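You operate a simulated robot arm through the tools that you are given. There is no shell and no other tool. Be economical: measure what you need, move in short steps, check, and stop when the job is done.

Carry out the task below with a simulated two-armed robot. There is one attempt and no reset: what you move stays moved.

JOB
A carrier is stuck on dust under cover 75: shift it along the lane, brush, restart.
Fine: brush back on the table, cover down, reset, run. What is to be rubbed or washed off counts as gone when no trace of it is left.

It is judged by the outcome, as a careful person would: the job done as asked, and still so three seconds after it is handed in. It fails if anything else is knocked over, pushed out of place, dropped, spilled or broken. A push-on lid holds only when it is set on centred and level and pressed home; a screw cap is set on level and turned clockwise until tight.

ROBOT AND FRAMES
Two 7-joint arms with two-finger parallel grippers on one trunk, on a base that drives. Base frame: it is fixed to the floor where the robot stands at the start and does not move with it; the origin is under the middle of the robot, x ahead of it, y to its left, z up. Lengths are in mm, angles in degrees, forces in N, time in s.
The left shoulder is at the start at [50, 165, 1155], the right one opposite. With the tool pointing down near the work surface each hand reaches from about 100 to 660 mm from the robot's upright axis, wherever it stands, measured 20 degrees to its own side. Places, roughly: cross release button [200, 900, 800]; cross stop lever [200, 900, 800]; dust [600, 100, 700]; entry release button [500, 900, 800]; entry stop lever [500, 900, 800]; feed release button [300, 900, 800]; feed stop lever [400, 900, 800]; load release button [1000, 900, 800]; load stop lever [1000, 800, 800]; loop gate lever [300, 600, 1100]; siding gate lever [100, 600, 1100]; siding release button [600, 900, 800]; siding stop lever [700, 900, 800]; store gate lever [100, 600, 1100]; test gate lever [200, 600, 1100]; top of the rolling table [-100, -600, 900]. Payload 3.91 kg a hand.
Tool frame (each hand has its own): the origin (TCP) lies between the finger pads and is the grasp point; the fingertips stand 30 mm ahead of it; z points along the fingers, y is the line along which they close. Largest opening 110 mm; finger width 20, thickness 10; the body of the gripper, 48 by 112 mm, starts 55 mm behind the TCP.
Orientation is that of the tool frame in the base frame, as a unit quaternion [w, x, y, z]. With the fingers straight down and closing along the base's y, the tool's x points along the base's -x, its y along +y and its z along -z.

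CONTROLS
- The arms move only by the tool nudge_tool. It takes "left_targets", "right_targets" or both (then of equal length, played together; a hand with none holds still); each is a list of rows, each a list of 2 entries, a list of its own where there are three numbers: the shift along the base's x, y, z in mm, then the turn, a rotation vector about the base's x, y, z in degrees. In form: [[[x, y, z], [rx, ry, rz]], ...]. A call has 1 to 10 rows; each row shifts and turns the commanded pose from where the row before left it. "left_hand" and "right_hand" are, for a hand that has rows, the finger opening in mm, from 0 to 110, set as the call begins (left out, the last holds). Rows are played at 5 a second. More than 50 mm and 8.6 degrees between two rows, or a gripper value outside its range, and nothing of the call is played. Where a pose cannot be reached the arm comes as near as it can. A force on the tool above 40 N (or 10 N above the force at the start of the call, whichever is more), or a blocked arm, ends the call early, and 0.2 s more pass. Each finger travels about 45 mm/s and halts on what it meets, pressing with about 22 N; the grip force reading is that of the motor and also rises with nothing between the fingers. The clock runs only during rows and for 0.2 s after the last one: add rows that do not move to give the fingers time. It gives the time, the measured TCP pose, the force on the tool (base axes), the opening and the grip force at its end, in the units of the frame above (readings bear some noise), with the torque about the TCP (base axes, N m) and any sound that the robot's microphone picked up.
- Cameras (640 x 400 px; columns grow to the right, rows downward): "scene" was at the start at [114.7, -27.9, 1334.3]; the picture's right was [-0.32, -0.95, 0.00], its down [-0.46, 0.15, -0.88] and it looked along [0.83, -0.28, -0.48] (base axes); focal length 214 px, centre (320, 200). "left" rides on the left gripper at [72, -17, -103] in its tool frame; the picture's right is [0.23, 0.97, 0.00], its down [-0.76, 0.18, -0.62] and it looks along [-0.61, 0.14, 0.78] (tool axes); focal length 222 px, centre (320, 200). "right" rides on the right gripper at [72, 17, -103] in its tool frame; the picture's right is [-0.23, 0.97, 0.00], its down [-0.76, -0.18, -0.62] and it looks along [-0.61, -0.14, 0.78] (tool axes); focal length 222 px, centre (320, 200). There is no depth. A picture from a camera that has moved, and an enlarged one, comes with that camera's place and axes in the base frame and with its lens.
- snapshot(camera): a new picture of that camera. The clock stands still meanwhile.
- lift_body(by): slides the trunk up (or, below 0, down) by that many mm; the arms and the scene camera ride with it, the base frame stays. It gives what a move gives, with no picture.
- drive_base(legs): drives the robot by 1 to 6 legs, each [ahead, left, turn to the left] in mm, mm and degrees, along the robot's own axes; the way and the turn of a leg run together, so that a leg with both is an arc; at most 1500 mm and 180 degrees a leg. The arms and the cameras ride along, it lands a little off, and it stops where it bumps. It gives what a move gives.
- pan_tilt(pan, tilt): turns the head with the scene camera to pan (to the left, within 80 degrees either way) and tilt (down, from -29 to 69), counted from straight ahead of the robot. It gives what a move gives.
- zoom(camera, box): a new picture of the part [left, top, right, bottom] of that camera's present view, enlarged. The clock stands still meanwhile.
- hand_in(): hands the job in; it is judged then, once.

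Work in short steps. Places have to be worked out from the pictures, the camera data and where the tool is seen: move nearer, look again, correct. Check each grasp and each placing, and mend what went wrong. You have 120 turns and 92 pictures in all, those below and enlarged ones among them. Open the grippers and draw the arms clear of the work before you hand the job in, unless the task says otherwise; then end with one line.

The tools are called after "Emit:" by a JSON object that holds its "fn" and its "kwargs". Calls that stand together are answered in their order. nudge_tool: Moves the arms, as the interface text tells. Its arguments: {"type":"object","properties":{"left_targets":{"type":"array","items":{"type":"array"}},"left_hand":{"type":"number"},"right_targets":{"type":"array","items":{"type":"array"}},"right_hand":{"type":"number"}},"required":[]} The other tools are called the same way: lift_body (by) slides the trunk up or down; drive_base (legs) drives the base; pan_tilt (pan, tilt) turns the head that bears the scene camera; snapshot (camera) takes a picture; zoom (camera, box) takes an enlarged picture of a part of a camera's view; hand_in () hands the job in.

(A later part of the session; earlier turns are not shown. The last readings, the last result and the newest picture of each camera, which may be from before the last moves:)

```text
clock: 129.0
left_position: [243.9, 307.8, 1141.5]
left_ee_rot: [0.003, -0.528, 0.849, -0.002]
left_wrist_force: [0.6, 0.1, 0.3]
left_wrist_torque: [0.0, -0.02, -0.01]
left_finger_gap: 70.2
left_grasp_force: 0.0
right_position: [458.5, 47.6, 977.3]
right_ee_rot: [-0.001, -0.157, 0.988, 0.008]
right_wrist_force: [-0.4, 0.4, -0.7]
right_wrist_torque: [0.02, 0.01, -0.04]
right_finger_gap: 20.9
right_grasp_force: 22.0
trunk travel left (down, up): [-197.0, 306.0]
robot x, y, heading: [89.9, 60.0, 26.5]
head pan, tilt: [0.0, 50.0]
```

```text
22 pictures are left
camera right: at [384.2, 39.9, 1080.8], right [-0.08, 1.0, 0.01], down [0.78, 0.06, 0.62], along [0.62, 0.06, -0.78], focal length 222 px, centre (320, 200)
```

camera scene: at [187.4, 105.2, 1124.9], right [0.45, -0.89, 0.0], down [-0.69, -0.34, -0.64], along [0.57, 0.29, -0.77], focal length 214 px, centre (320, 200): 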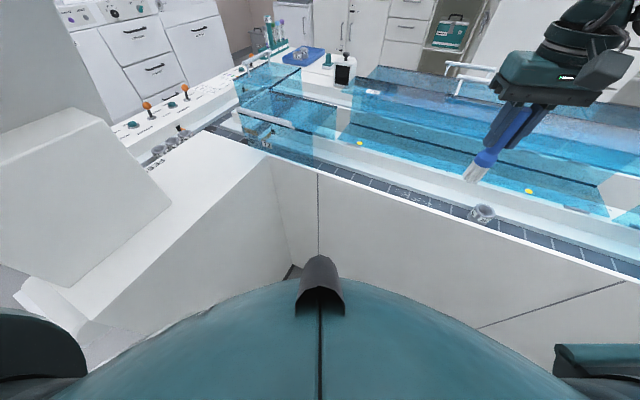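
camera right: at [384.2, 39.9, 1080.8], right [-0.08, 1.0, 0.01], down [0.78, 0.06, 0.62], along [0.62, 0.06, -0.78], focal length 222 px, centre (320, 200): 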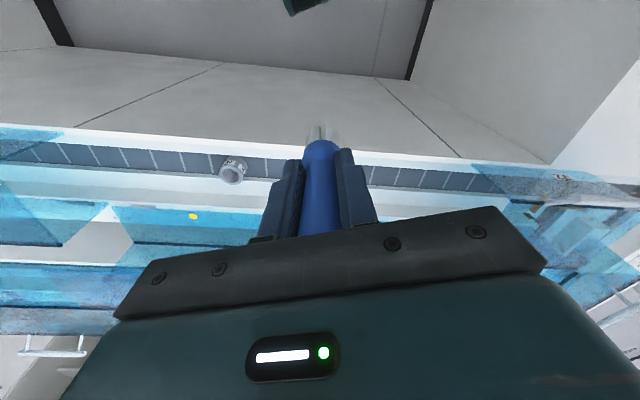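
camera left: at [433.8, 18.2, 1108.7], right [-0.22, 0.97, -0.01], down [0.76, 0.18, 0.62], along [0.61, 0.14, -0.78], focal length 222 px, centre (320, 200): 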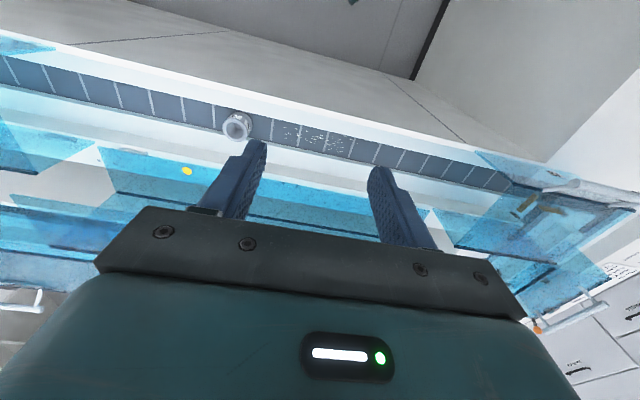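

The brush slid a few mm up in the grip during the passes. Before finishing I want a straight-down look at the whole belt, so I'll move the right camera over the lane.

Emit:
{"fn": "nudge_tool", "kwargs": {"right_targets": [[[40, 3, 10], [0, 0, 0]], [[40, 3, 10], [0, 0, 0]], [[40, 3, 5], [0, 0, 0]], [[40, 3, 0], [0, 0, 0]], [[12, 0, 0], [0, 0, 0]], [[0, 0, 0], [0, 0, 0]]]}}

Emit:
{"fn": "zoom", "kwargs": {"camera": "right", "box": [200, 0, 440, 140]}}

```text
clock: 130.4
left_position: [243.9, 307.6, 1142.8]
left_ee_rot: [0.002, -0.529, 0.849, -0.002]
left_wrist_force: [0.5, -0.7, -1.9]
left_wrist_torque: [0.0, 0.0, -0.03]
left_finger_gap: 70.1
left_grasp_force: 0.0
right_position: [629.7, 61.4, 1005.3]
right_ee_rot: [-0.001, -0.157, 0.988, 0.007]
right_wrist_force: [-0.3, 0.4, -0.1]
right_wrist_torque: [0.03, 0.02, -0.01]
right_finger_gap: 20.9
right_grasp_force: 21.7
trunk travel left (down, up): [-197.0, 306.0]
robot x, y, heading: [91.0, 56.6, 26.8]
head pan, tilt: [0.0, 50.0]
```

```text
2.67 times, centred on (320, 70) of right
camera zoom: at [555.2, 53.9, 1108.7], right [-0.09, 1.0, 0.01], down [0.78, 0.06, 0.62], along [0.62, 0.07, -0.78], focal length 592 px, centre (320, 547)
```

zoom: 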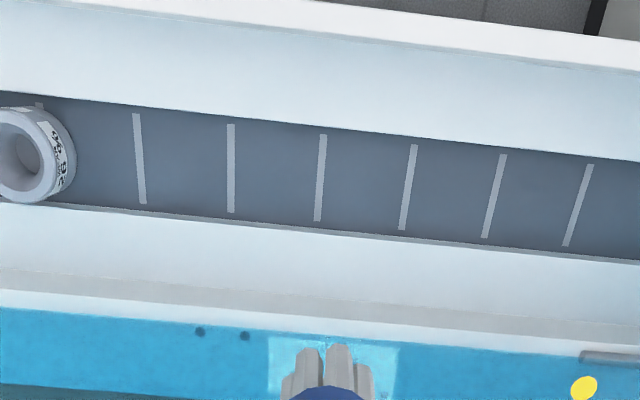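

The belt is fully clean and the carrier upright. Next I'll return the brush: retract the hand, raise the trunk back, and drive to the pose where I picked it up.

Emit:
{"fn": "nudge_tool", "kwargs": {"right_targets": [[[-45, 0, 10], [0, 0, 0]], [[-45, 0, 0], [0, 0, 0]], [[-45, 0, 0], [0, 0, 0]], [[-45, 0, 0], [0, 0, 0]], [[-45, -5, 0], [0, 0, 0]], [[-45, -10, 0], [0, 0, 0]], [[-15, -5, 0], [0, 0, 0]]]}}

Emit:
{"fn": "lift_body", "kwargs": {"by": 178}}

Emit:
{"fn": "drive_base", "kwargs": {"legs": [[0, 0, -101.5], [-35, -116, 0]]}}

```text
clock: 132.0
left_position: [243.6, 308.3, 1142.1]
left_ee_rot: [0.003, -0.528, 0.849, -0.002]
left_wrist_force: [-0.2, 0.6, 0.5]
left_wrist_torque: [0.02, 0.02, -0.01]
left_finger_gap: 69.9
left_grasp_force: 0.0
right_position: [344.6, 39.2, 1017.0]
right_ee_rot: [-0.001, -0.157, 0.988, 0.008]
right_wrist_force: [1.3, 1.0, -0.1]
right_wrist_torque: [0.01, -0.04, 0.01]
right_finger_gap: 20.8
right_grasp_force: 23.0
trunk travel left (down, up): [-197.0, 306.0]
robot x, y, heading: [88.6, 56.3, 26.5]
head pan, tilt: [0.0, 50.0]
```

```text
clock: 133.9
left_position: [243.6, 307.6, 1319.5]
left_ee_rot: [0.003, -0.528, 0.849, -0.002]
left_wrist_force: [-0.8, -0.2, -0.6]
left_wrist_torque: [-0.02, 0.0, 0.01]
left_finger_gap: 70.1
left_grasp_force: 0.1
right_position: [343.5, 39.3, 1194.4]
right_ee_rot: [-0.001, -0.157, 0.988, 0.008]
right_wrist_force: [0.5, -0.8, -1.3]
right_wrist_torque: [0.0, 0.03, -0.03]
right_finger_gap: 20.8
right_grasp_force: 21.8
trunk travel left (down, up): [-375.0, 128.0]
robot x, y, heading: [92.2, 57.1, 26.9]
head pan, tilt: [0.0, 50.0]
```

```text
clock: 139.9
left_position: [188.8, -137.5, 1321.4]
left_ee_rot: [-0.001, 0.316, 0.949, -0.002]
left_wrist_force: [-0.2, -0.2, -0.2]
left_wrist_torque: [0.01, -0.02, -0.03]
left_finger_gap: 70.3
left_grasp_force: 0.0
right_position: [-92.9, -185.6, 1193.1]
right_ee_rot: [0.006, 0.66, 0.752, 0.006]
right_wrist_force: [-0.4, 0.0, -0.9]
right_wrist_torque: [0.02, -0.01, -0.02]
right_finger_gap: 20.8
right_grasp_force: 21.6
trunk travel left (down, up): [-375.0, 128.0]
robot x, y, heading: [-29.5, 58.4, -74.0]
head pan, tilt: [0.0, 50.0]
```

Arrived. I'll move the brush above its original spot [65, -388], then lower to just above the table.

Emit:
{"fn": "nudge_tool", "kwargs": {"right_targets": [[[27, -34, -5], [0, 0, 0]], [[27, -34, -5], [0, 0, 0]], [[26, -34, -5], [0, 0, 0]], [[26, -34, 0], [0, 0, 0]], [[26, -34, 0], [0, 0, 0]], [[26, -32, 0], [0, 0, 0]], [[0, 0, -40], [0, 0, 0]], [[0, 0, -40], [0, 0, 0]], [[0, 0, -28], [0, 0, 0]], [[0, 0, 0], [0, 0, 0]]]}}

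Emit:
{"fn": "zoom", "kwargs": {"camera": "scene", "box": [220, 80, 440, 260]}}

```text
clock: 142.1
left_position: [191.5, -136.0, 1319.8]
left_ee_rot: [-0.001, 0.315, 0.949, -0.004]
left_wrist_force: [0.3, -0.7, 0.3]
left_wrist_torque: [-0.03, -0.02, -0.05]
left_finger_gap: 69.9
left_grasp_force: 0.1
right_position: [65.5, -386.1, 1069.4]
right_ee_rot: [0.005, 0.659, 0.752, 0.006]
right_wrist_force: [0.1, -0.9, -1.4]
right_wrist_torque: [0.03, 0.01, -0.01]
right_finger_gap: 21.0
right_grasp_force: 22.0
trunk travel left (down, up): [-375.0, 128.0]
robot x, y, heading: [-26.6, 55.3, -74.0]
head pan, tilt: [0.0, 50.0]
```

```text
2.22 times, centred on (330, 170) of scene
camera zoom: at [-0.1, -43.1, 1302.9], right [-0.96, -0.28, 0.0], down [-0.21, 0.74, -0.64], along [0.18, -0.62, -0.77], focal length 477 px, centre (298, 267)
```

zoom: 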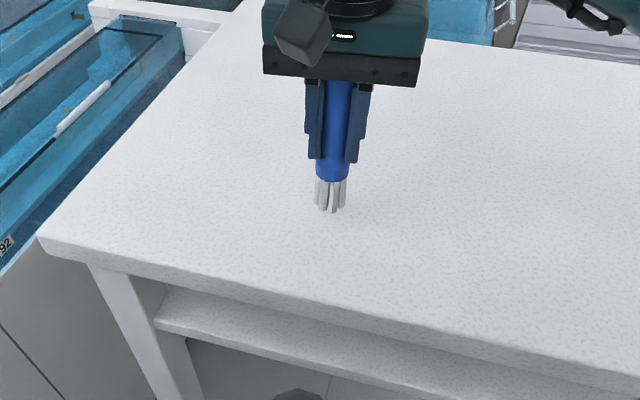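

Now I'll lower in small steps until contact.

Emit:
{"fn": "nudge_tool", "kwargs": {"right_targets": [[[0, 0, -6], [0, 0, 0]], [[0, 0, -4], [0, 0, 0]], [[0, 0, -3], [0, 0, 0]], [[0, 0, 0], [0, 0, 0]]]}}

Emit:
{"fn": "nudge_tool", "kwargs": {"right_targets": [[[0, 0, -2], [0, 0, 0]], [[0, 0, 0], [0, 0, 0]]]}}

```text
clock: 143.1
left_position: [190.8, -136.2, 1320.6]
left_ee_rot: [-0.001, 0.315, 0.949, -0.003]
left_wrist_force: [0.4, -0.3, -0.6]
left_wrist_torque: [0.03, -0.02, 0.0]
left_finger_gap: 69.9
left_grasp_force: 0.1
right_position: [66.1, -386.9, 1058.8]
right_ee_rot: [0.005, 0.66, 0.751, 0.006]
right_wrist_force: [0.7, 0.3, -1.0]
right_wrist_torque: [0.0, 0.0, 0.02]
right_finger_gap: 20.7
right_grasp_force: 22.3
trunk travel left (down, up): [-375.0, 128.0]
robot x, y, heading: [-28.4, 60.4, -73.9]
head pan, tilt: [0.0, 50.0]
```

```text
clock: 143.7
left_position: [190.4, -137.9, 1320.1]
left_ee_rot: [-0.001, 0.316, 0.949, -0.004]
left_wrist_force: [-0.1, -0.1, 0.4]
left_wrist_torque: [0.03, 0.01, 0.02]
left_finger_gap: 70.1
left_grasp_force: 0.1
right_position: [66.1, -388.2, 1054.1]
right_ee_rot: [0.005, 0.659, 0.752, 0.005]
right_wrist_force: [-0.4, 0.7, -0.4]
right_wrist_torque: [-0.02, -0.01, 0.0]
right_finger_gap: 21.1
right_grasp_force: 22.0
trunk travel left (down, up): [-375.0, 128.0]
robot x, y, heading: [-29.0, 57.9, -74.2]
head pan, tilt: [0.0, 50.0]
```

No contact yet at 1054; I'll continue in 1.5 mm steps.

Emit:
{"fn": "nudge_tool", "kwargs": {"right_targets": [[[0, 0, -1.5], [0, 0, 0]], [[0, 0, 0], [0, 0, 0]]]}}

Emit:
{"fn": "nudge_tool", "kwargs": {"right_targets": [[[0, 0, -1.5], [0, 0, 0]], [[0, 0, 0], [0, 0, 0]]]}}

Emit:
{"fn": "zoom", "kwargs": {"camera": "right", "box": [240, 80, 400, 200]}}

```text
clock: 144.3
left_position: [190.8, -135.5, 1321.9]
left_ee_rot: [0.0, 0.316, 0.949, -0.004]
left_wrist_force: [0.7, 0.5, 0.4]
left_wrist_torque: [0.01, 0.02, 0.02]
left_finger_gap: 69.9
left_grasp_force: 0.1
right_position: [64.7, -387.7, 1054.7]
right_ee_rot: [0.005, 0.659, 0.752, 0.005]
right_wrist_force: [0.3, -0.2, -0.4]
right_wrist_torque: [0.02, 0.0, 0.0]
right_finger_gap: 21.0
right_grasp_force: 22.0
trunk travel left (down, up): [-375.0, 128.0]
robot x, y, heading: [-34.2, 54.2, -74.0]
head pan, tilt: [0.0, 50.0]
```

```text
clock: 144.9
left_position: [191.3, -136.8, 1320.6]
left_ee_rot: [-0.001, 0.315, 0.949, -0.003]
left_wrist_force: [0.2, 0.5, -0.4]
left_wrist_torque: [-0.02, 0.02, 0.02]
left_finger_gap: 70.0
left_grasp_force: 0.1
right_position: [66.1, -387.6, 1052.5]
right_ee_rot: [0.006, 0.659, 0.752, 0.006]
right_wrist_force: [0.3, 1.1, -1.1]
right_wrist_torque: [0.03, 0.03, -0.02]
right_finger_gap: 20.9
right_grasp_force: 22.3
trunk travel left (down, up): [-375.0, 128.0]
robot x, y, heading: [-28.9, 56.1, -73.9]
head pan, tilt: [0.0, 50.0]
```

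```text
3.33 times, centred on (320, 140) of right
camera zoom: at [70.9, -313.5, 1155.2], right [1.0, -0.1, 0.02], down [-0.09, -0.78, 0.62], along [-0.05, -0.62, -0.78], focal length 740 px, centre (320, 400)
```

zoom: 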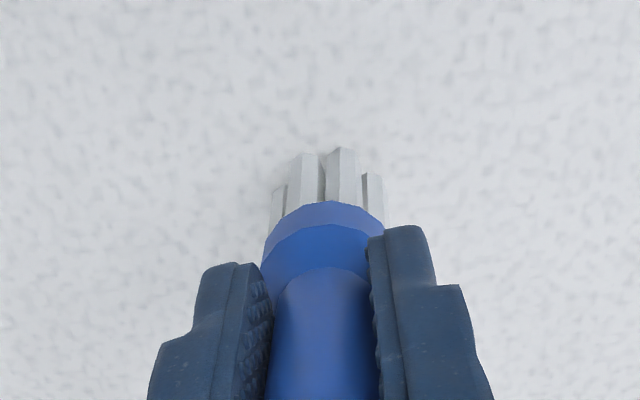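

Still a hair above the table; I'll continue down gently.

Emit:
{"fn": "nudge_tool", "kwargs": {"right_targets": [[[0, 0, -1.5], [0, 0, 0]], [[0, 0, -1], [0, 0, 0]], [[0, 0, 0], [0, 0, 0]]]}}

Emit:
{"fn": "nudge_tool", "kwargs": {"right_targets": [[[0, 0, -1.5], [0, 0, 0]], [[0, 0, -1], [0, 0, 0]], [[0, 0, 0], [0, 0, 0]]]}}

```text
clock: 145.7
left_position: [190.5, -136.5, 1320.1]
left_ee_rot: [-0.001, 0.316, 0.949, -0.004]
left_wrist_force: [-0.5, 0.0, 0.0]
left_wrist_torque: [0.03, -0.04, 0.0]
left_finger_gap: 70.2
left_grasp_force: 0.1
right_position: [65.1, -386.7, 1050.7]
right_ee_rot: [0.006, 0.66, 0.752, 0.007]
right_wrist_force: [0.9, -0.8, -0.9]
right_wrist_torque: [0.01, 0.0, 0.0]
right_finger_gap: 20.9
right_grasp_force: 22.1
trunk travel left (down, up): [-375.0, 128.0]
robot x, y, heading: [-28.2, 57.0, -74.2]
head pan, tilt: [0.0, 50.0]
```

```text
clock: 146.5
left_position: [191.7, -135.9, 1321.0]
left_ee_rot: [0.0, 0.316, 0.949, -0.003]
left_wrist_force: [-0.2, 0.3, 0.2]
left_wrist_torque: [0.02, 0.0, 0.01]
left_finger_gap: 70.0
left_grasp_force: 0.1
right_position: [66.6, -388.0, 1048.5]
right_ee_rot: [0.004, 0.659, 0.752, 0.006]
right_wrist_force: [0.5, 0.1, -1.3]
right_wrist_torque: [0.01, 0.01, 0.01]
right_finger_gap: 21.1
right_grasp_force: 22.1
trunk travel left (down, up): [-375.0, 128.0]
robot x, y, heading: [-29.6, 57.0, -74.0]
head pan, tilt: [0.0, 50.0]
```

Continuing slowly.

Emit:
{"fn": "nudge_tool", "kwargs": {"right_targets": [[[0, 0, -1.5], [0, 0, 0]], [[0, 0, -1.5], [0, 0, 0]], [[0, 0, 0], [0, 0, 0]]]}}

Emit:
{"fn": "zoom", "kwargs": {"camera": "scene", "box": [290, 110, 370, 190]}}

```text
clock: 147.3
left_position: [189.3, -137.5, 1320.4]
left_ee_rot: [0.0, 0.316, 0.949, -0.004]
left_wrist_force: [-0.5, -0.3, 0.4]
left_wrist_torque: [0.02, 0.01, 0.01]
left_finger_gap: 69.7
left_grasp_force: 0.2
right_position: [65.7, -389.1, 1043.9]
right_ee_rot: [0.005, 0.659, 0.752, 0.006]
right_wrist_force: [-0.2, -0.2, -1.3]
right_wrist_torque: [0.04, -0.04, -0.01]
right_finger_gap: 20.9
right_grasp_force: 21.6
trunk travel left (down, up): [-375.0, 128.0]
robot x, y, heading: [-27.8, 58.9, -74.1]
head pan, tilt: [0.0, 50.0]
```

```text
5.00 times, centred on (330, 150) of scene
camera zoom: at [-0.2, -43.2, 1302.9], right [-0.96, -0.28, 0.0], down [-0.21, 0.74, -0.64], along [0.18, -0.62, -0.77], focal length 1072 px, centre (270, 450)
```

zoom: 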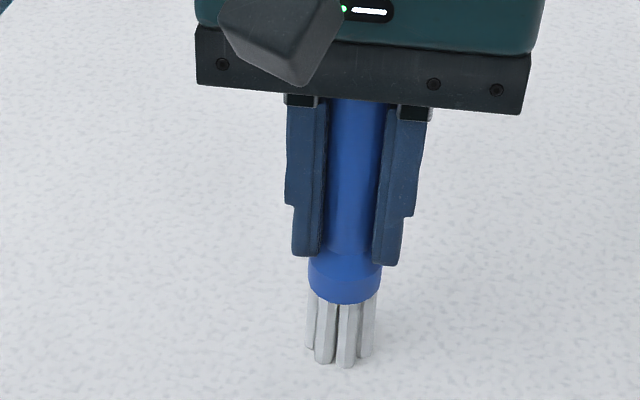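

The fingertips are now next to the ferrule, so the slip was about 14 mm; contact should be very near.

Emit:
{"fn": "nudge_tool", "kwargs": {"right_targets": [[[0, 0, -1], [0, 0, 0]], [[0, 0, -1], [0, 0, 0]], [[0, 0, 0], [0, 0, 0]]]}}

Emit:
{"fn": "nudge_tool", "kwargs": {"right_targets": [[[0, 0, -1], [0, 0, 0]], [[0, 0, -1], [0, 0, 0]], [[0, 0, 0], [0, 0, 0]]]}}

```text
clock: 148.1
left_position: [190.5, -135.3, 1320.3]
left_ee_rot: [0.0, 0.316, 0.949, -0.004]
left_wrist_force: [0.6, -0.2, 0.4]
left_wrist_torque: [-0.01, -0.04, 0.01]
left_finger_gap: 69.9
left_grasp_force: 0.1
right_position: [66.6, -388.0, 1044.5]
right_ee_rot: [0.007, 0.66, 0.751, 0.006]
right_wrist_force: [-2.6, -2.1, 11.0]
right_wrist_torque: [-0.13, 0.28, -0.03]
right_finger_gap: 20.7
right_grasp_force: 21.7
trunk travel left (down, up): [-375.0, 128.0]
robot x, y, heading: [-30.1, 59.8, -74.0]
head pan, tilt: [0.0, 50.0]
```

```text
clock: 148.9
left_position: [189.7, -135.9, 1321.7]
left_ee_rot: [-0.001, 0.316, 0.949, -0.004]
left_wrist_force: [-1.2, 0.2, 0.2]
left_wrist_torque: [0.02, -0.03, 0.02]
left_finger_gap: 69.9
left_grasp_force: 0.0
right_position: [67.8, -388.1, 1042.7]
right_ee_rot: [0.006, 0.659, 0.752, 0.006]
right_wrist_force: [-2.2, -2.0, 18.8]
right_wrist_torque: [-0.18, 0.26, -0.02]
right_finger_gap: 21.2
right_grasp_force: 22.0
trunk travel left (down, up): [-375.0, 128.0]
robot x, y, heading: [-32.1, 57.1, -74.1]
head pan, tilt: [0.0, 50.0]
```

Contact made (19 N). I'll ease up 1.5 mm, open the fingers, then rise straight up.

Emit:
{"fn": "nudge_tool", "kwargs": {"right_targets": [[[0, 0, 2], [0, 0, 0]], [[0, 0, 0], [0, 0, 0]]]}}

Emit:
{"fn": "nudge_tool", "kwargs": {"right_targets": [[[0, 0, 0], [0, 0, 0]], [[0, 0, 0], [0, 0, 0]], [[0, 0, 0], [0, 0, 0]], [[0, 0, 0], [0, 0, 0]], [[0, 0, 0], [0, 0, 0]]], "right_hand": 100}}

Emit:
{"fn": "nudge_tool", "kwargs": {"right_targets": [[[0, 0, 30], [0, 0, 0]], [[0, 0, 40], [0, 0, 0]], [[0, 0, 40], [0, 0, 0]], [[0, 0, 30], [0, 0, 0]], [[-20, 40, 0], [0, 0, 0]], [[-20, 40, 0], [0, 0, 0]], [[-20, 40, 0], [0, 0, 0]]]}}

Emit:
{"fn": "snapshot", "kwargs": {"camera": "scene"}}

```text
clock: 149.5
left_position: [189.8, -136.4, 1321.2]
left_ee_rot: [0.0, 0.316, 0.949, -0.004]
left_wrist_force: [-0.4, 0.7, 0.0]
left_wrist_torque: [-0.01, -0.02, 0.0]
left_finger_gap: 69.9
left_grasp_force: 0.0
right_position: [66.0, -387.8, 1042.4]
right_ee_rot: [0.005, 0.659, 0.752, 0.007]
right_wrist_force: [1.7, -1.9, 5.5]
right_wrist_torque: [-0.14, -0.07, -0.01]
right_finger_gap: 20.9
right_grasp_force: 22.2
trunk travel left (down, up): [-375.0, 128.0]
robot x, y, heading: [-28.4, 58.7, -74.2]
head pan, tilt: [0.0, 50.0]
```

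```text
clock: 150.7
left_position: [190.5, -136.1, 1320.6]
left_ee_rot: [-0.001, 0.315, 0.949, -0.003]
left_wrist_force: [0.7, 0.1, 0.0]
left_wrist_torque: [-0.03, -0.01, 0.0]
left_finger_gap: 69.9
left_grasp_force: 0.0
right_position: [67.1, -387.8, 1042.7]
right_ee_rot: [0.004, 0.66, 0.752, 0.006]
right_wrist_force: [0.2, 0.6, 0.1]
right_wrist_torque: [0.01, -0.01, -0.02]
right_finger_gap: 99.9
right_grasp_force: 0.2
trunk travel left (down, up): [-375.0, 128.0]
robot x, y, heading: [-29.6, 57.0, -74.1]
head pan, tilt: [0.0, 50.0]
```

```text
clock: 152.3
left_position: [190.0, -136.8, 1319.8]
left_ee_rot: [-0.001, 0.315, 0.949, -0.004]
left_wrist_force: [0.2, 0.1, 0.9]
left_wrist_torque: [-0.04, 0.03, -0.01]
left_finger_gap: 69.9
left_grasp_force: 0.3
right_position: [4.1, -267.6, 1183.3]
right_ee_rot: [0.005, 0.66, 0.751, 0.006]
right_wrist_force: [0.6, 0.1, -0.5]
right_wrist_torque: [-0.01, -0.05, 0.0]
right_finger_gap: 100.3
right_grasp_force: 0.0
trunk travel left (down, up): [-375.0, 128.0]
robot x, y, heading: [-28.7, 56.0, -73.8]
head pan, tilt: [0.0, 50.0]
```

```text
17 pictures are left
camera scene: at [-0.6, -42.7, 1303.0], right [-0.96, -0.28, 0.0], down [-0.21, 0.74, -0.64], along [0.18, -0.62, -0.77], focal length 214 px, centre (320, 200)
```

scene: 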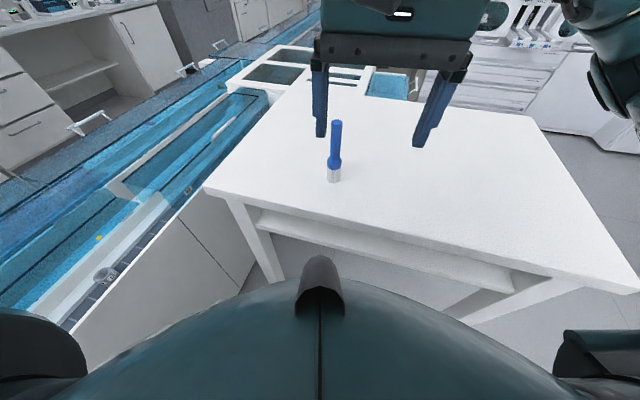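

The brush stands back on the table. Now I'll go back to the cover: turn to heading -26°, advance, restore the trunk height, and re-orient the left hand as it was when it released the bar.

Emit:
{"fn": "drive_base", "kwargs": {"legs": [[0, 0, 48.2], [110, 53, 0]]}}

Emit:
{"fn": "lift_body", "kwargs": {"by": -20}}

Emit:
{"fn": "nudge_tool", "kwargs": {"left_targets": [[[10, 0, -15], [0, 0, -8.4]], [[10, 0, -15], [0, 0, -8.4]], [[10, 0, -15], [0, 0, -8.4]], [[10, 0, -15], [0, 0, -8.4]], [[10, 0, -15], [0, 0, -8.4]], [[10, 0, -15], [0, 0, -8.4]], [[10, 0, -15], [0, 0, -8.4]], [[10, 0, -15], [0, 0, -8.4]], [[10, 0, -15], [0, 0, -8.4]], [[10, 0, -15], [0, 0, -8.4]]], "left_hand": 100}}

```text
clock: 155.7
left_position: [383.1, 88.5, 1320.6]
left_ee_rot: [0.0, -0.095, 0.995, -0.003]
left_wrist_force: [-0.8, 0.1, 0.5]
left_wrist_torque: [0.04, -0.01, 0.0]
left_finger_gap: 69.8
left_grasp_force: 0.1
right_position: [358.1, -136.0, 1183.4]
right_ee_rot: [0.002, 0.298, 0.955, 0.008]
right_wrist_force: [0.2, 0.0, 0.1]
right_wrist_torque: [0.0, -0.02, 0.0]
right_finger_gap: 100.0
right_grasp_force: 0.1
trunk travel left (down, up): [-375.0, 128.0]
robot x, y, heading: [91.3, 58.5, -26.1]
head pan, tilt: [0.0, 50.0]
```

```text
clock: 156.3
left_position: [382.8, 89.5, 1300.6]
left_ee_rot: [0.001, -0.096, 0.995, -0.003]
left_wrist_force: [-0.2, 0.2, 0.6]
left_wrist_torque: [0.03, -0.02, 0.01]
left_finger_gap: 70.1
left_grasp_force: 0.1
right_position: [355.6, -136.9, 1164.4]
right_ee_rot: [0.002, 0.298, 0.954, 0.008]
right_wrist_force: [0.5, 0.5, 0.0]
right_wrist_torque: [-0.02, -0.01, -0.01]
right_finger_gap: 100.1
right_grasp_force: 0.2
trunk travel left (down, up): [-355.0, 148.0]
robot x, y, heading: [90.9, 58.2, -26.1]
head pan, tilt: [0.0, 50.0]
```

```text
clock: 158.6
left_position: [483.1, 90.0, 1150.6]
left_ee_rot: [-0.003, 0.596, 0.803, -0.004]
left_wrist_force: [0.1, 0.6, 0.4]
left_wrist_torque: [-0.01, -0.01, 0.0]
left_finger_gap: 100.0
left_grasp_force: 0.0
right_position: [356.1, -136.4, 1164.6]
right_ee_rot: [0.002, 0.298, 0.955, 0.007]
right_wrist_force: [-0.7, 0.5, 0.0]
right_wrist_torque: [-0.01, 0.01, 0.0]
right_finger_gap: 99.8
right_grasp_force: 0.1
trunk travel left (down, up): [-355.0, 148.0]
robot x, y, heading: [92.3, 59.0, -26.5]
head pan, tilt: [0.0, 50.0]
```

Finish the yaw and pitch and reach the earlier waypoint.

Emit:
{"fn": "nudge_tool", "kwargs": {"left_targets": [[[10, -4, -10], [0, 0, -8.4]], [[10, -4, -10], [0, 0, -8.4]], [[9, -5, -10], [0, 6.8, 0]], [[0, 0, -4], [0, 6.8, 0]], [[0, 0, 0], [0, 0, 0]]]}}

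Emit:
{"fn": "drive_base", "kwargs": {"legs": [[111, 53.5, 0.5]]}}

Emit:
{"fn": "nudge_tool", "kwargs": {"left_targets": [[[40, -13, 0], [0, 0, 0]], [[40, -13, 0], [0, 0, 0]], [[40, -13, 0], [0, 0, 0]], [[33, 0, 0], [0, 0, 0]], [[0, 0, 0], [0, 0, 0]]]}}

Emit:
{"fn": "zoom", "kwargs": {"camera": "left", "box": [160, 20, 480, 260]}}

```text
clock: 159.8
left_position: [512.7, 76.9, 1116.0]
left_ee_rot: [-0.085, 0.701, 0.703, -0.086]
left_wrist_force: [0.0, -0.5, -0.3]
left_wrist_torque: [0.0, 0.0, -0.01]
left_finger_gap: 100.1
left_grasp_force: 0.0
right_position: [356.6, -137.1, 1164.8]
right_ee_rot: [0.003, 0.298, 0.954, 0.008]
right_wrist_force: [-1.2, 0.1, 0.2]
right_wrist_torque: [0.0, -0.04, 0.0]
right_finger_gap: 100.1
right_grasp_force: 0.1
trunk travel left (down, up): [-355.0, 148.0]
robot x, y, heading: [92.7, 60.3, -26.1]
head pan, tilt: [0.0, 50.0]
```

```text
clock: 161.0
left_position: [632.5, 81.9, 1116.7]
left_ee_rot: [-0.086, 0.697, 0.707, -0.086]
left_wrist_force: [-0.4, 0.3, 0.2]
left_wrist_torque: [0.03, 0.01, -0.01]
left_finger_gap: 100.1
left_grasp_force: 0.0
right_position: [480.6, -132.0, 1165.9]
right_ee_rot: [0.002, 0.293, 0.956, 0.007]
right_wrist_force: [0.8, 0.1, -0.2]
right_wrist_torque: [0.0, 0.04, 0.0]
right_finger_gap: 99.9
right_grasp_force: 0.0
trunk travel left (down, up): [-355.0, 148.0]
robot x, y, heading: [211.1, 57.2, -25.9]
head pan, tilt: [0.0, 50.0]
```

```text
clock: 162.2
left_position: [785.5, 43.6, 1116.3]
left_ee_rot: [-0.085, 0.697, 0.706, -0.087]
left_wrist_force: [0.2, -0.9, -0.2]
left_wrist_torque: [0.0, 0.02, 0.04]
left_finger_gap: 100.0
left_grasp_force: 0.1
right_position: [477.7, -133.4, 1164.2]
right_ee_rot: [0.002, 0.294, 0.956, 0.008]
right_wrist_force: [0.7, 0.2, -0.6]
right_wrist_torque: [0.01, -0.01, -0.04]
right_finger_gap: 99.9
right_grasp_force: 0.0
trunk travel left (down, up): [-355.0, 148.0]
robot x, y, heading: [211.3, 56.8, -25.4]
head pan, tilt: [0.0, 50.0]
```

```text
1.67 times, centred on (320, 140) of left
camera zoom: at [791.6, 118.2, 1220.9], right [0.94, 0.24, -0.23], down [0.33, -0.76, 0.56], along [-0.04, -0.61, -0.79], focal length 370 px, centre (320, 300)
```

zoom: 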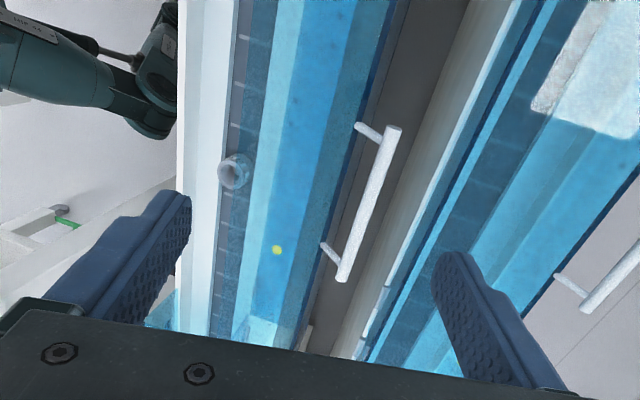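

The bar is between the fingers. I'll descend to z≈955.

Emit:
{"fn": "nudge_tool", "kwargs": {"left_targets": [[[0, -4, -40], [0, 0, 0]], [[0, -4, -40], [0, 0, 0]], [[0, 0, -40], [0, 0, 0]], [[0, 0, -41], [0, 0, 0]], [[0, 0, 0], [0, 0, 0]]]}}

Emit:
{"fn": "zoom", "kwargs": {"camera": "left", "box": [160, 20, 480, 260]}}

```text
clock: 163.4
left_position: [776.3, 44.9, 960.5]
left_ee_rot: [-0.085, 0.697, 0.707, -0.087]
left_wrist_force: [-0.3, 0.1, -0.1]
left_wrist_torque: [0.01, -0.01, 0.0]
left_finger_gap: 99.8
left_grasp_force: 0.1
left hand out of reach, approached as far as the arm can: row 3, 4
right_position: [479.0, -134.6, 1164.8]
right_ee_rot: [0.003, 0.293, 0.956, 0.007]
right_wrist_force: [-0.6, 0.1, 0.3]
right_wrist_torque: [0.02, 0.01, 0.01]
right_finger_gap: 100.0
right_grasp_force: 0.1
trunk travel left (down, up): [-355.0, 148.0]
robot x, y, heading: [209.1, 56.6, -25.8]
head pan, tilt: [0.0, 50.0]
```

```text
1.67 times, centred on (320, 140) of left
camera zoom: at [783.7, 119.0, 1064.0], right [0.94, 0.24, -0.23], down [0.33, -0.76, 0.56], along [-0.04, -0.61, -0.79], focal length 370 px, centre (320, 300)
```

zoom: 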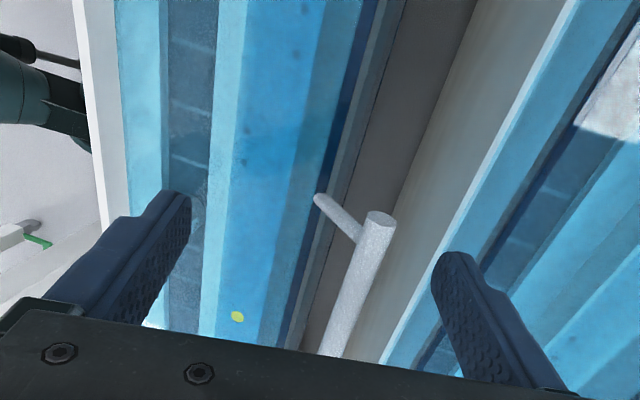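

The bar is at about [789, ·, 938], near the fingertips. I'll lower the trunk 14 mm, then close on the bar.

Emit:
{"fn": "lift_body", "kwargs": {"by": -14}}

Emit:
{"fn": "nudge_tool", "kwargs": {"left_targets": [[[0, 0, 0], [0, 0, 0]], [[0, 0, 0], [0, 0, 0]], [[0, 0, 0], [0, 0, 0]], [[0, 0, 0], [0, 0, 0]], [[0, 0, 0], [0, 0, 0]], [[0, 0, 0], [0, 0, 0]]], "left_hand": 4}}

Emit:
{"fn": "zoom", "kwargs": {"camera": "left", "box": [160, 20, 480, 260]}}

```text
clock: 164.0
left_position: [777.2, 44.3, 946.7]
left_ee_rot: [-0.084, 0.697, 0.707, -0.087]
left_wrist_force: [0.4, 0.3, -0.3]
left_wrist_torque: [-0.01, -0.02, 0.0]
left_finger_gap: 100.1
left_grasp_force: 0.0
right_position: [478.7, -133.2, 1150.8]
right_ee_rot: [0.003, 0.294, 0.956, 0.008]
right_wrist_force: [-0.5, 0.2, 0.2]
right_wrist_torque: [-0.03, -0.04, -0.01]
right_finger_gap: 100.0
right_grasp_force: 0.0
trunk travel left (down, up): [-341.0, 162.0]
robot x, y, heading: [213.5, 60.8, -25.6]
head pan, tilt: [0.0, 50.0]
```

```text
clock: 165.4
left_position: [777.4, 45.2, 945.9]
left_ee_rot: [-0.085, 0.698, 0.706, -0.087]
left_wrist_force: [3.9, 0.3, 3.6]
left_wrist_torque: [-0.25, -0.01, -0.64]
left_finger_gap: 11.7
left_grasp_force: 38.5
right_position: [479.2, -132.7, 1149.6]
right_ee_rot: [0.003, 0.294, 0.956, 0.007]
right_wrist_force: [0.1, -0.2, 0.3]
right_wrist_torque: [-0.04, 0.02, 0.04]
right_finger_gap: 99.7
right_grasp_force: 0.1
trunk travel left (down, up): [-341.0, 162.0]
robot x, y, heading: [213.0, 56.3, -25.6]
head pan, tilt: [0.0, 50.0]
```

```text
1.67 times, centred on (320, 140) of left
camera zoom: at [784.2, 119.1, 1050.6], right [0.94, 0.24, -0.23], down [0.33, -0.76, 0.56], along [-0.04, -0.61, -0.79], focal length 370 px, centre (320, 300)
```

zoom: 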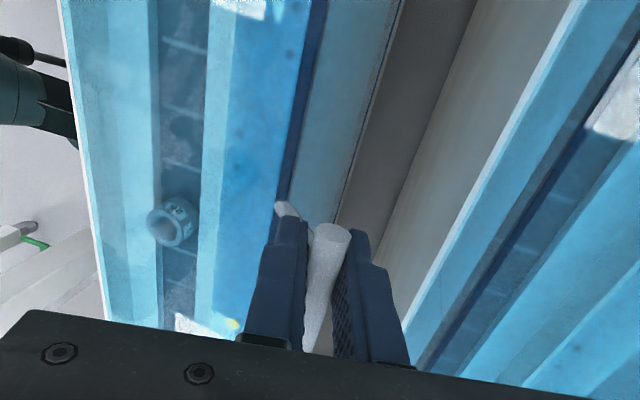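

The bar is gripped. I'll retrace the recorded arc backward, first with arm moves toward the top of the arc.

Emit:
{"fn": "nudge_tool", "kwargs": {"left_targets": [[[-10, 0, 4.5], [0, 0, 0]], [[-9, 0, 4], [0, 0, 0]], [[-13, 0, 6.5], [0, 0, 0]], [[-9, 0, 3], [0, 0, 0]], [[-9, 0, 3], [0, 0, 0]], [[0, 0, 0], [0, 0, 0]]]}}

```text
clock: 166.8
left_position: [726.4, 44.8, 967.3]
left_ee_rot: [-0.083, 0.697, 0.707, -0.088]
left_wrist_force: [7.7, 8.9, 25.5]
left_wrist_torque: [-0.12, 0.03, -0.86]
left_finger_gap: 11.3
left_grasp_force: 45.4
right_position: [478.0, -132.5, 1151.3]
right_ee_rot: [0.003, 0.294, 0.956, 0.007]
right_wrist_force: [-0.4, 0.2, -0.2]
right_wrist_torque: [0.02, 0.0, 0.01]
right_finger_gap: 99.9
right_grasp_force: 0.1
trunk travel left (down, up): [-341.0, 162.0]
robot x, y, heading: [212.8, 57.8, -25.7]
head pan, tilt: [0.0, 50.0]
```

I'm slightly inside the arc; I'll add height and go on.

Emit:
{"fn": "nudge_tool", "kwargs": {"left_targets": [[[0, 0, 4], [0, 0, 0]], [[-7, 0, 2.5], [0, 0, 0]], [[-7, 0, 2.5], [0, 0, 0]], [[-11, 0, 2.5], [0, 0, 0]], [[-11, 0, 2.5], [0, 0, 0]], [[-10, 0, 1.5], [0, 0, 0]], [[-10, 0, 1], [0, 0, 0]], [[0, 0, 0], [0, 0, 0]]]}}

```text
clock: 168.7
left_position: [669.7, 44.7, 978.7]
left_ee_rot: [-0.09, 0.697, 0.706, -0.086]
left_wrist_force: [0.5, -2.0, -17.1]
left_wrist_torque: [-1.11, -0.07, -0.64]
left_finger_gap: 11.5
left_grasp_force: 44.8
right_position: [478.4, -133.7, 1151.0]
right_ee_rot: [0.003, 0.294, 0.956, 0.007]
right_wrist_force: [-0.8, -0.5, -0.3]
right_wrist_torque: [-0.01, -0.03, -0.04]
right_finger_gap: 100.0
right_grasp_force: 0.0
trunk travel left (down, up): [-341.0, 162.0]
robot x, y, heading: [209.8, 58.4, -25.5]
head pan, tilt: [0.0, 50.0]
stopped in row 8 (left hand): the force on the tool passed its limit at 40 N (the readings are from after the stop); the commanded pose is now the measured one
```

At the top of the arc. I'll now back the base 46 mm in -x, following the earlier path.

Emit:
{"fn": "nudge_tool", "kwargs": {"left_targets": [[[0, 0, -3], [0, 0, 0]], [[0, 0, 0], [0, 0, 0]]]}}

Emit:
{"fn": "drive_base", "kwargs": {"legs": [[-41.5, -19.5, 0]]}}

```text
clock: 169.3
left_position: [670.7, 45.1, 978.2]
left_ee_rot: [-0.088, 0.697, 0.706, -0.086]
left_wrist_force: [0.8, 4.6, 10.6]
left_wrist_torque: [1.0, -0.03, -1.19]
left_finger_gap: 11.8
left_grasp_force: 45.0
right_position: [478.0, -133.3, 1149.8]
right_ee_rot: [0.002, 0.294, 0.956, 0.007]
right_wrist_force: [-0.4, 0.3, -0.1]
right_wrist_torque: [0.02, 0.02, 0.01]
right_finger_gap: 100.0
right_grasp_force: 0.0
trunk travel left (down, up): [-341.0, 162.0]
robot x, y, heading: [211.4, 55.6, -25.8]
head pan, tilt: [0.0, 50.0]
```

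```text
clock: 170.2
left_position: [627.4, 45.4, 972.2]
left_ee_rot: [-0.09, 0.697, 0.707, -0.087]
left_wrist_force: [3.8, -1.4, -21.8]
left_wrist_torque: [-0.35, 0.1, -0.84]
left_finger_gap: 11.9
left_grasp_force: 45.3
right_position: [435.8, -133.5, 1149.4]
right_ee_rot: [0.003, 0.294, 0.956, 0.007]
right_wrist_force: [0.1, -0.1, 0.4]
right_wrist_torque: [0.0, 0.03, 0.03]
right_finger_gap: 100.1
right_grasp_force: 0.1
trunk travel left (down, up): [-341.0, 162.0]
robot x, y, heading: [165.9, 57.5, -26.0]
head pan, tilt: [0.0, 50.0]
```

Continuing: lower slightly, back 25 mm more.

Emit:
{"fn": "nudge_tool", "kwargs": {"left_targets": [[[0, 0, -4], [0, -3, 0]], [[0, 0, -2], [0, -3, 0]], [[0, 0, 0], [0, 0, 0]]]}}

Emit:
{"fn": "drive_base", "kwargs": {"legs": [[-22, -10.5, 0]]}}

Emit:
{"fn": "nudge_tool", "kwargs": {"left_targets": [[[0, 0, -3], [0, -3, 0]], [[0, 0, -2], [0, -3, 0]], [[0, 0, 0], [0, 0, 0]]]}}

```text
clock: 171.0
left_position: [624.0, 44.0, 971.8]
left_ee_rot: [-0.05, 0.701, 0.71, -0.049]
left_wrist_force: [-6.8, 6.0, 31.4]
left_wrist_torque: [0.44, 0.01, -0.96]
left_finger_gap: 11.8
left_grasp_force: 45.0
right_position: [430.7, -132.0, 1151.9]
right_ee_rot: [0.005, 0.294, 0.956, 0.008]
right_wrist_force: [0.1, 0.2, -0.7]
right_wrist_torque: [0.02, 0.03, 0.04]
right_finger_gap: 100.1
right_grasp_force: 0.1
trunk travel left (down, up): [-341.0, 162.0]
robot x, y, heading: [166.7, 58.8, -25.6]
head pan, tilt: [0.0, 50.0]
```

```text
clock: 171.8
left_position: [603.3, 44.7, 965.7]
left_ee_rot: [-0.055, 0.7, 0.71, -0.049]
left_wrist_force: [2.8, -3.9, -15.1]
left_wrist_torque: [-0.31, 0.17, -0.89]
left_finger_gap: 11.6
left_grasp_force: 44.1
right_position: [412.5, -133.4, 1148.9]
right_ee_rot: [0.001, 0.294, 0.956, 0.008]
right_wrist_force: [-0.4, 0.4, 0.2]
right_wrist_torque: [0.01, 0.01, 0.07]
right_finger_gap: 99.9
right_grasp_force: 0.0
trunk travel left (down, up): [-341.0, 162.0]
robot x, y, heading: [145.2, 57.7, -25.5]
head pan, tilt: [0.0, 50.0]
```

```text
clock: 172.6
left_position: [599.8, 44.6, 964.1]
left_ee_rot: [-0.014, 0.703, 0.711, -0.011]
left_wrist_force: [-8.5, 3.0, 23.0]
left_wrist_torque: [0.32, 0.04, -0.9]
left_finger_gap: 11.7
left_grasp_force: 45.2
right_position: [407.1, -132.7, 1151.3]
right_ee_rot: [0.003, 0.294, 0.956, 0.008]
right_wrist_force: [1.3, -0.2, -0.6]
right_wrist_torque: [-0.01, 0.01, -0.02]
right_finger_gap: 100.0
right_grasp_force: 0.0
trunk travel left (down, up): [-341.0, 162.0]
robot x, y, heading: [142.6, 61.8, -25.8]
head pan, tilt: [0.0, 50.0]
```

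Next steps down the closing side of the arc, alternating base and arm.

Emit:
{"fn": "drive_base", "kwargs": {"legs": [[-18, -8.7, 0]]}}

Emit:
{"fn": "nudge_tool", "kwargs": {"left_targets": [[[0, 0, -3], [0, -3, 0]], [[0, 0, -4], [0, -3, 0]], [[0, 0, 0], [0, 0, 0]]]}}

Emit:
{"fn": "drive_base", "kwargs": {"legs": [[-16, -7.7, 0]]}}

Emit:
{"fn": "nudge_tool", "kwargs": {"left_targets": [[[0, 0, -4], [0, -3, 0]], [[0, 0, -4], [0, -3, 0]], [[0, 0, 0], [0, 0, 0]]]}}

```text
clock: 173.4
left_position: [583.5, 45.0, 958.0]
left_ee_rot: [-0.018, 0.702, 0.712, -0.012]
left_wrist_force: [10.0, -8.2, -27.0]
left_wrist_torque: [-0.2, 0.08, -0.88]
left_finger_gap: 11.5
left_grasp_force: 44.9
right_position: [393.5, -135.5, 1149.7]
right_ee_rot: [0.001, 0.294, 0.956, 0.008]
right_wrist_force: [0.1, 0.1, -0.2]
right_wrist_torque: [-0.02, 0.04, -0.03]
right_finger_gap: 100.3
right_grasp_force: 0.2
trunk travel left (down, up): [-341.0, 162.0]
robot x, y, heading: [122.4, 61.3, -25.8]
head pan, tilt: [0.0, 50.0]
```

```text
clock: 174.2
left_position: [578.6, 45.0, 956.3]
left_ee_rot: [0.023, 0.702, 0.712, 0.025]
left_wrist_force: [-12.1, 2.3, 22.3]
left_wrist_torque: [0.39, 0.06, -0.88]
left_finger_gap: 11.8
left_grasp_force: 45.3
right_position: [387.2, -133.4, 1151.8]
right_ee_rot: [0.005, 0.294, 0.956, 0.008]
right_wrist_force: [0.0, 0.0, -0.4]
right_wrist_torque: [0.01, 0.02, 0.02]
right_finger_gap: 100.0
right_grasp_force: 0.1
trunk travel left (down, up): [-341.0, 162.0]
robot x, y, heading: [123.3, 57.9, -25.5]
head pan, tilt: [0.0, 50.0]
```

```text
clock: 175.0
left_position: [566.7, 45.4, 950.7]
left_ee_rot: [0.018, 0.701, 0.712, 0.023]
left_wrist_force: [12.6, -8.0, -24.9]
left_wrist_torque: [-0.26, 0.17, -0.88]
left_finger_gap: 11.5
left_grasp_force: 45.4
right_position: [375.1, -134.5, 1150.4]
right_ee_rot: [0.001, 0.293, 0.956, 0.007]
right_wrist_force: [0.3, 0.2, -0.1]
right_wrist_torque: [0.02, 0.03, -0.01]
right_finger_gap: 99.9
right_grasp_force: 0.1
trunk travel left (down, up): [-341.0, 162.0]
robot x, y, heading: [105.5, 58.8, -25.7]
head pan, tilt: [0.0, 50.0]
```

```text
clock: 175.8
left_position: [562.5, 45.8, 948.6]
left_ee_rot: [0.06, 0.699, 0.71, 0.062]
left_wrist_force: [-16.0, -1.3, 23.2]
left_wrist_torque: [0.36, 0.09, -0.86]
left_finger_gap: 11.5
left_grasp_force: 44.6
right_position: [368.3, -133.6, 1151.2]
right_ee_rot: [0.004, 0.294, 0.956, 0.008]
right_wrist_force: [0.7, -0.9, -1.1]
right_wrist_torque: [0.0, 0.02, 0.04]
right_finger_gap: 99.8
right_grasp_force: 0.0
trunk travel left (down, up): [-341.0, 162.0]
robot x, y, heading: [102.8, 56.7, -25.5]
head pan, tilt: [0.0, 50.0]
```

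Now about 30° from closed. I'll continue with arm moves along the computed circle, pitching with the cover.

Emit:
{"fn": "nudge_tool", "kwargs": {"left_targets": [[[-9, 0, -1], [0, -2, 0]], [[-6, 0, -3], [0, -2, 0]], [[-5, 0, -3.5], [0, -2, 0]], [[-5, 0, -3.5], [0, -2, 0]], [[0, 0, 0], [0, 0, 0]]]}}

```text
clock: 177.0
left_position: [539.9, 46.0, 932.3]
left_ee_rot: [0.107, 0.693, 0.704, 0.111]
left_wrist_force: [1.4, -12.4, -6.0]
left_wrist_torque: [-0.15, 0.02, -1.04]
left_finger_gap: 11.4
left_grasp_force: 44.7
right_position: [373.1, -134.0, 1150.4]
right_ee_rot: [0.001, 0.294, 0.956, 0.008]
right_wrist_force: [0.6, -0.7, 0.3]
right_wrist_torque: [-0.01, -0.02, 0.01]
right_finger_gap: 100.1
right_grasp_force: 0.0
trunk travel left (down, up): [-341.0, 162.0]
robot x, y, heading: [106.8, 57.8, -25.7]
head pan, tilt: [0.0, 50.0]
```

Low forces. I'll bring it the rest of the way down until it seats.

Emit:
{"fn": "nudge_tool", "kwargs": {"left_targets": [[[-5, 0, -4], [0, -2, 0]], [[-4, 0, -4], [0, -2, 0]], [[-5, 0, -5], [0, -2, 0]], [[-4, 0, -4.5], [0, -2, 0]], [[-4, 0, -4.5], [0, -2, 0]], [[-4, 0, -5], [0, -2, 0]], [[0, 0, 0], [0, 0, 0]]]}}

```text
clock: 178.6
left_position: [512.6, 47.1, 905.7]
left_ee_rot: [0.179, 0.677, 0.69, 0.182]
left_wrist_force: [-5.2, -5.1, 1.8]
left_wrist_torque: [0.63, 0.03, -0.64]
left_finger_gap: 11.7
left_grasp_force: 44.8
right_position: [371.9, -133.6, 1150.7]
right_ee_rot: [0.002, 0.293, 0.956, 0.008]
right_wrist_force: [0.3, 0.5, 1.1]
right_wrist_torque: [0.01, 0.0, -0.01]
right_finger_gap: 100.0
right_grasp_force: 0.1
trunk travel left (down, up): [-341.0, 162.0]
robot x, y, heading: [104.7, 59.0, -25.7]
head pan, tilt: [0.0, 50.0]
```

Nearly closed (original closed TCP was [506.7, 897]). Two more small steps.

Emit:
{"fn": "nudge_tool", "kwargs": {"left_targets": [[[-3, 0, -4], [0, 0, 0]], [[-2.5, 0, -4], [0, 0, 0]], [[0, 0, 0], [0, 0, 0]]]}}

Emit:
{"fn": "nudge_tool", "kwargs": {"left_targets": [[[-1, 0, -3], [0, 0, 0]], [[0, 0, 0], [0, 0, 0]]]}}

```text
clock: 179.4
left_position: [509.3, 45.7, 900.4]
left_ee_rot: [0.181, 0.679, 0.688, 0.18]
left_wrist_force: [-6.2, -25.6, 3.5]
left_wrist_torque: [0.44, -0.07, -0.65]
left_finger_gap: 11.8
left_grasp_force: 45.1
left hand out of reach, approached as far as the arm can: row 2
right_position: [371.0, -135.0, 1149.6]
right_ee_rot: [0.003, 0.294, 0.956, 0.009]
right_wrist_force: [0.1, -0.1, -0.2]
right_wrist_torque: [0.03, 0.01, 0.0]
right_finger_gap: 100.1
right_grasp_force: 0.0
trunk travel left (down, up): [-341.0, 162.0]
robot x, y, heading: [101.8, 58.4, -25.6]
head pan, tilt: [0.0, 50.0]
```

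```text
clock: 180.0
left_position: [508.1, 47.4, 900.5]
left_ee_rot: [0.181, 0.679, 0.688, 0.178]
left_wrist_force: [-12.4, -32.9, 6.7]
left_wrist_torque: [0.84, -0.07, -0.46]
left_finger_gap: 11.8
left_grasp_force: 45.2
right_position: [371.5, -137.3, 1150.4]
right_ee_rot: [0.003, 0.295, 0.956, 0.011]
right_wrist_force: [0.0, 1.0, 0.1]
right_wrist_torque: [-0.02, 0.01, 0.05]
right_finger_gap: 100.0
right_grasp_force: 0.0
trunk travel left (down, up): [-341.0, 162.0]
robot x, y, heading: [103.4, 57.2, -25.7]
head pan, tilt: [0.0, 50.0]
```

Reach-limited again; I'll use the trunk to lower the last few mm.

Emit:
{"fn": "lift_body", "kwargs": {"by": -4}}

```text
clock: 180.5
left_position: [507.0, 46.8, 896.8]
left_ee_rot: [0.183, 0.68, 0.688, 0.177]
left_wrist_force: [-21.2, -28.4, 18.3]
left_wrist_torque: [0.54, 0.03, -0.68]
left_finger_gap: 11.4
left_grasp_force: 45.3
right_position: [369.5, -135.8, 1146.8]
right_ee_rot: [0.004, 0.294, 0.956, 0.009]
right_wrist_force: [0.2, -0.2, -0.4]
right_wrist_torque: [0.01, -0.02, 0.0]
right_finger_gap: 99.9
right_grasp_force: 0.0
trunk travel left (down, up): [-337.0, 166.0]
robot x, y, heading: [103.3, 54.9, -25.6]
head pan, tilt: [0.0, 50.0]
```

The TCP matches the original closed pose and the cover resists, so it is seated. I'll release and back out along the tool axis.

Emit:
{"fn": "nudge_tool", "kwargs": {"left_targets": [[[0, 0, 0], [0, 0, 0]], [[0, 0, 0], [0, 0, 0]], [[0, 0, 0], [0, 0, 0]], [[-10, 0, 17], [0, 0, 0]], [[-15, 0, 26], [0, 0, 0]], [[-20, 0, 35], [0, 0, 0]], [[-20, 0, 35], [0, 4, 0]], [[-10, 20, 35], [0, 8, 0]], [[0, 20, 35], [0, 8, 0]], [[0, 20, 35], [0, 8, 0]]], "left_hand": 50}}

Emit:
{"fn": "snapshot", "kwargs": {"camera": "scene"}}

```text
clock: 182.7
left_position: [434.4, 111.9, 1112.6]
left_ee_rot: [0.007, 0.702, 0.712, 0.01]
left_wrist_force: [0.0, 0.0, -0.5]
left_wrist_torque: [-0.01, -0.03, 0.01]
left_finger_gap: 50.0
left_grasp_force: 0.2
right_position: [371.6, -133.7, 1145.9]
right_ee_rot: [0.003, 0.293, 0.956, 0.007]
right_wrist_force: [0.4, -0.7, 1.0]
right_wrist_torque: [0.0, -0.01, 0.0]
right_finger_gap: 100.2
right_grasp_force: 0.1
trunk travel left (down, up): [-337.0, 166.0]
robot x, y, heading: [104.0, 55.3, -25.8]
head pan, tilt: [0.0, 50.0]
```

```text
13 pictures are left
camera scene: at [200.5, 13.3, 1264.9], right [-0.43, -0.9, 0.0], down [-0.69, 0.33, -0.64], along [0.58, -0.28, -0.77], focal length 214 px, centre (320, 200)
```

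scene: 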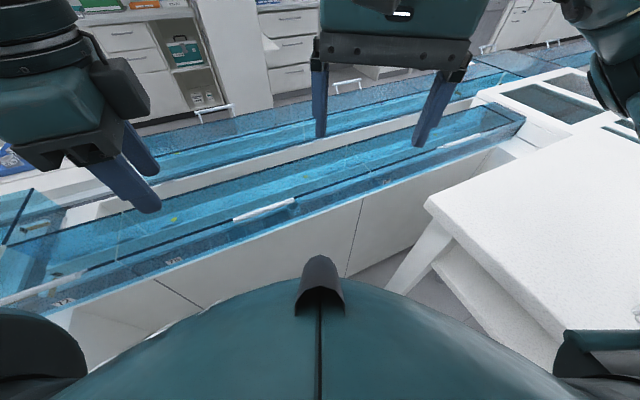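

Cover 75 is down. Now to find reset/run: the console on the left faces away, so I'll back off and turn left to look for a way round.

Emit:
{"fn": "nudge_tool", "kwargs": {"left_targets": [[[-20, 0, 30], [0, 0, 0]], [[-20, 0, 30], [0, 0, 0]], [[-20, 0, 30], [0, 0, 0]]], "right_targets": [[[-20, 0, 20], [0, 0, 0]], [[-20, 0, 20], [0, 0, 0]], [[-20, 0, 20], [0, 0, 0]]]}}

Emit:
{"fn": "drive_base", "kwargs": {"legs": [[0, 0, 25.8], [-250, 0, 0], [0, 0, 90]]}}

Emit:
{"fn": "pan_tilt", "kwargs": {"pan": 0, "tilt": 30}}

Emit:
{"fn": "snapshot", "kwargs": {"camera": "scene"}}

```text
clock: 183.5
left_position: [374.4, 112.2, 1203.9]
left_ee_rot: [0.008, 0.701, 0.713, 0.012]
left_wrist_force: [-0.7, 0.0, 0.5]
left_wrist_torque: [-0.03, 0.0, 0.04]
left_finger_gap: 50.3
left_grasp_force: 0.1
right_position: [311.6, -133.2, 1206.6]
right_ee_rot: [0.003, 0.294, 0.956, 0.008]
right_wrist_force: [0.1, 0.2, 0.2]
right_wrist_torque: [0.02, 0.02, 0.02]
right_finger_gap: 100.2
right_grasp_force: 0.0
trunk travel left (down, up): [-337.0, 166.0]
robot x, y, heading: [106.3, 57.4, -25.7]
head pan, tilt: [0.0, 50.0]
```

```text
clock: 190.4
left_position: [-300.1, 279.1, 1205.0]
left_ee_rot: [-0.005, -0.227, 0.974, 0.012]
left_wrist_force: [0.2, 0.1, 0.1]
left_wrist_torque: [0.02, -0.01, 0.0]
left_finger_gap: 50.1
left_grasp_force: 0.1
right_position: [-51.7, 330.4, 1206.3]
right_ee_rot: [-0.005, -0.651, 0.759, 0.006]
right_wrist_force: [-0.3, 0.2, 0.1]
right_wrist_torque: [0.01, 0.0, -0.03]
right_finger_gap: 100.1
right_grasp_force: 0.0
trunk travel left (down, up): [-337.0, 166.0]
robot x, y, heading: [-134.1, 57.3, 89.8]
head pan, tilt: [0.0, 50.0]
```

```text
clock: 191.2
left_position: [-299.8, 280.3, 1205.4]
left_ee_rot: [-0.005, -0.227, 0.974, 0.013]
left_wrist_force: [0.6, -0.9, -0.8]
left_wrist_torque: [0.0, -0.02, 0.02]
left_finger_gap: 50.2
left_grasp_force: 0.1
right_position: [-50.6, 329.9, 1205.3]
right_ee_rot: [-0.006, -0.651, 0.759, 0.005]
right_wrist_force: [0.7, -0.1, 0.4]
right_wrist_torque: [0.0, 0.0, 0.02]
right_finger_gap: 100.2
right_grasp_force: 0.0
trunk travel left (down, up): [-337.0, 166.0]
robot x, y, heading: [-132.1, 62.3, 89.8]
head pan, tilt: [0.0, 30.0]
```

```text
12 pictures are left
camera scene: at [-135.5, 180.4, 1294.4], right [1.0, -0.01, 0.0], down [0.0, -0.5, -0.87], along [0.0, 0.87, -0.5], focal length 214 px, centre (320, 200)
```

scene: 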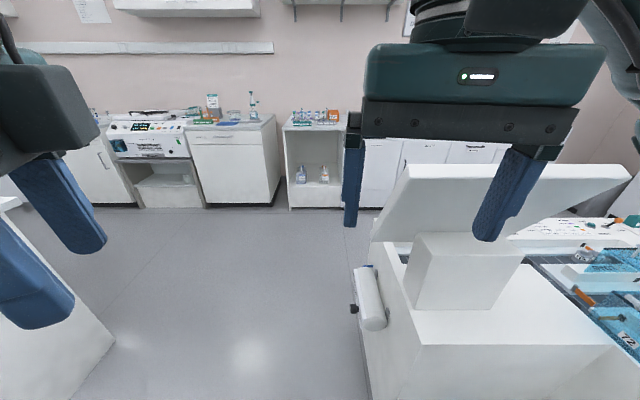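

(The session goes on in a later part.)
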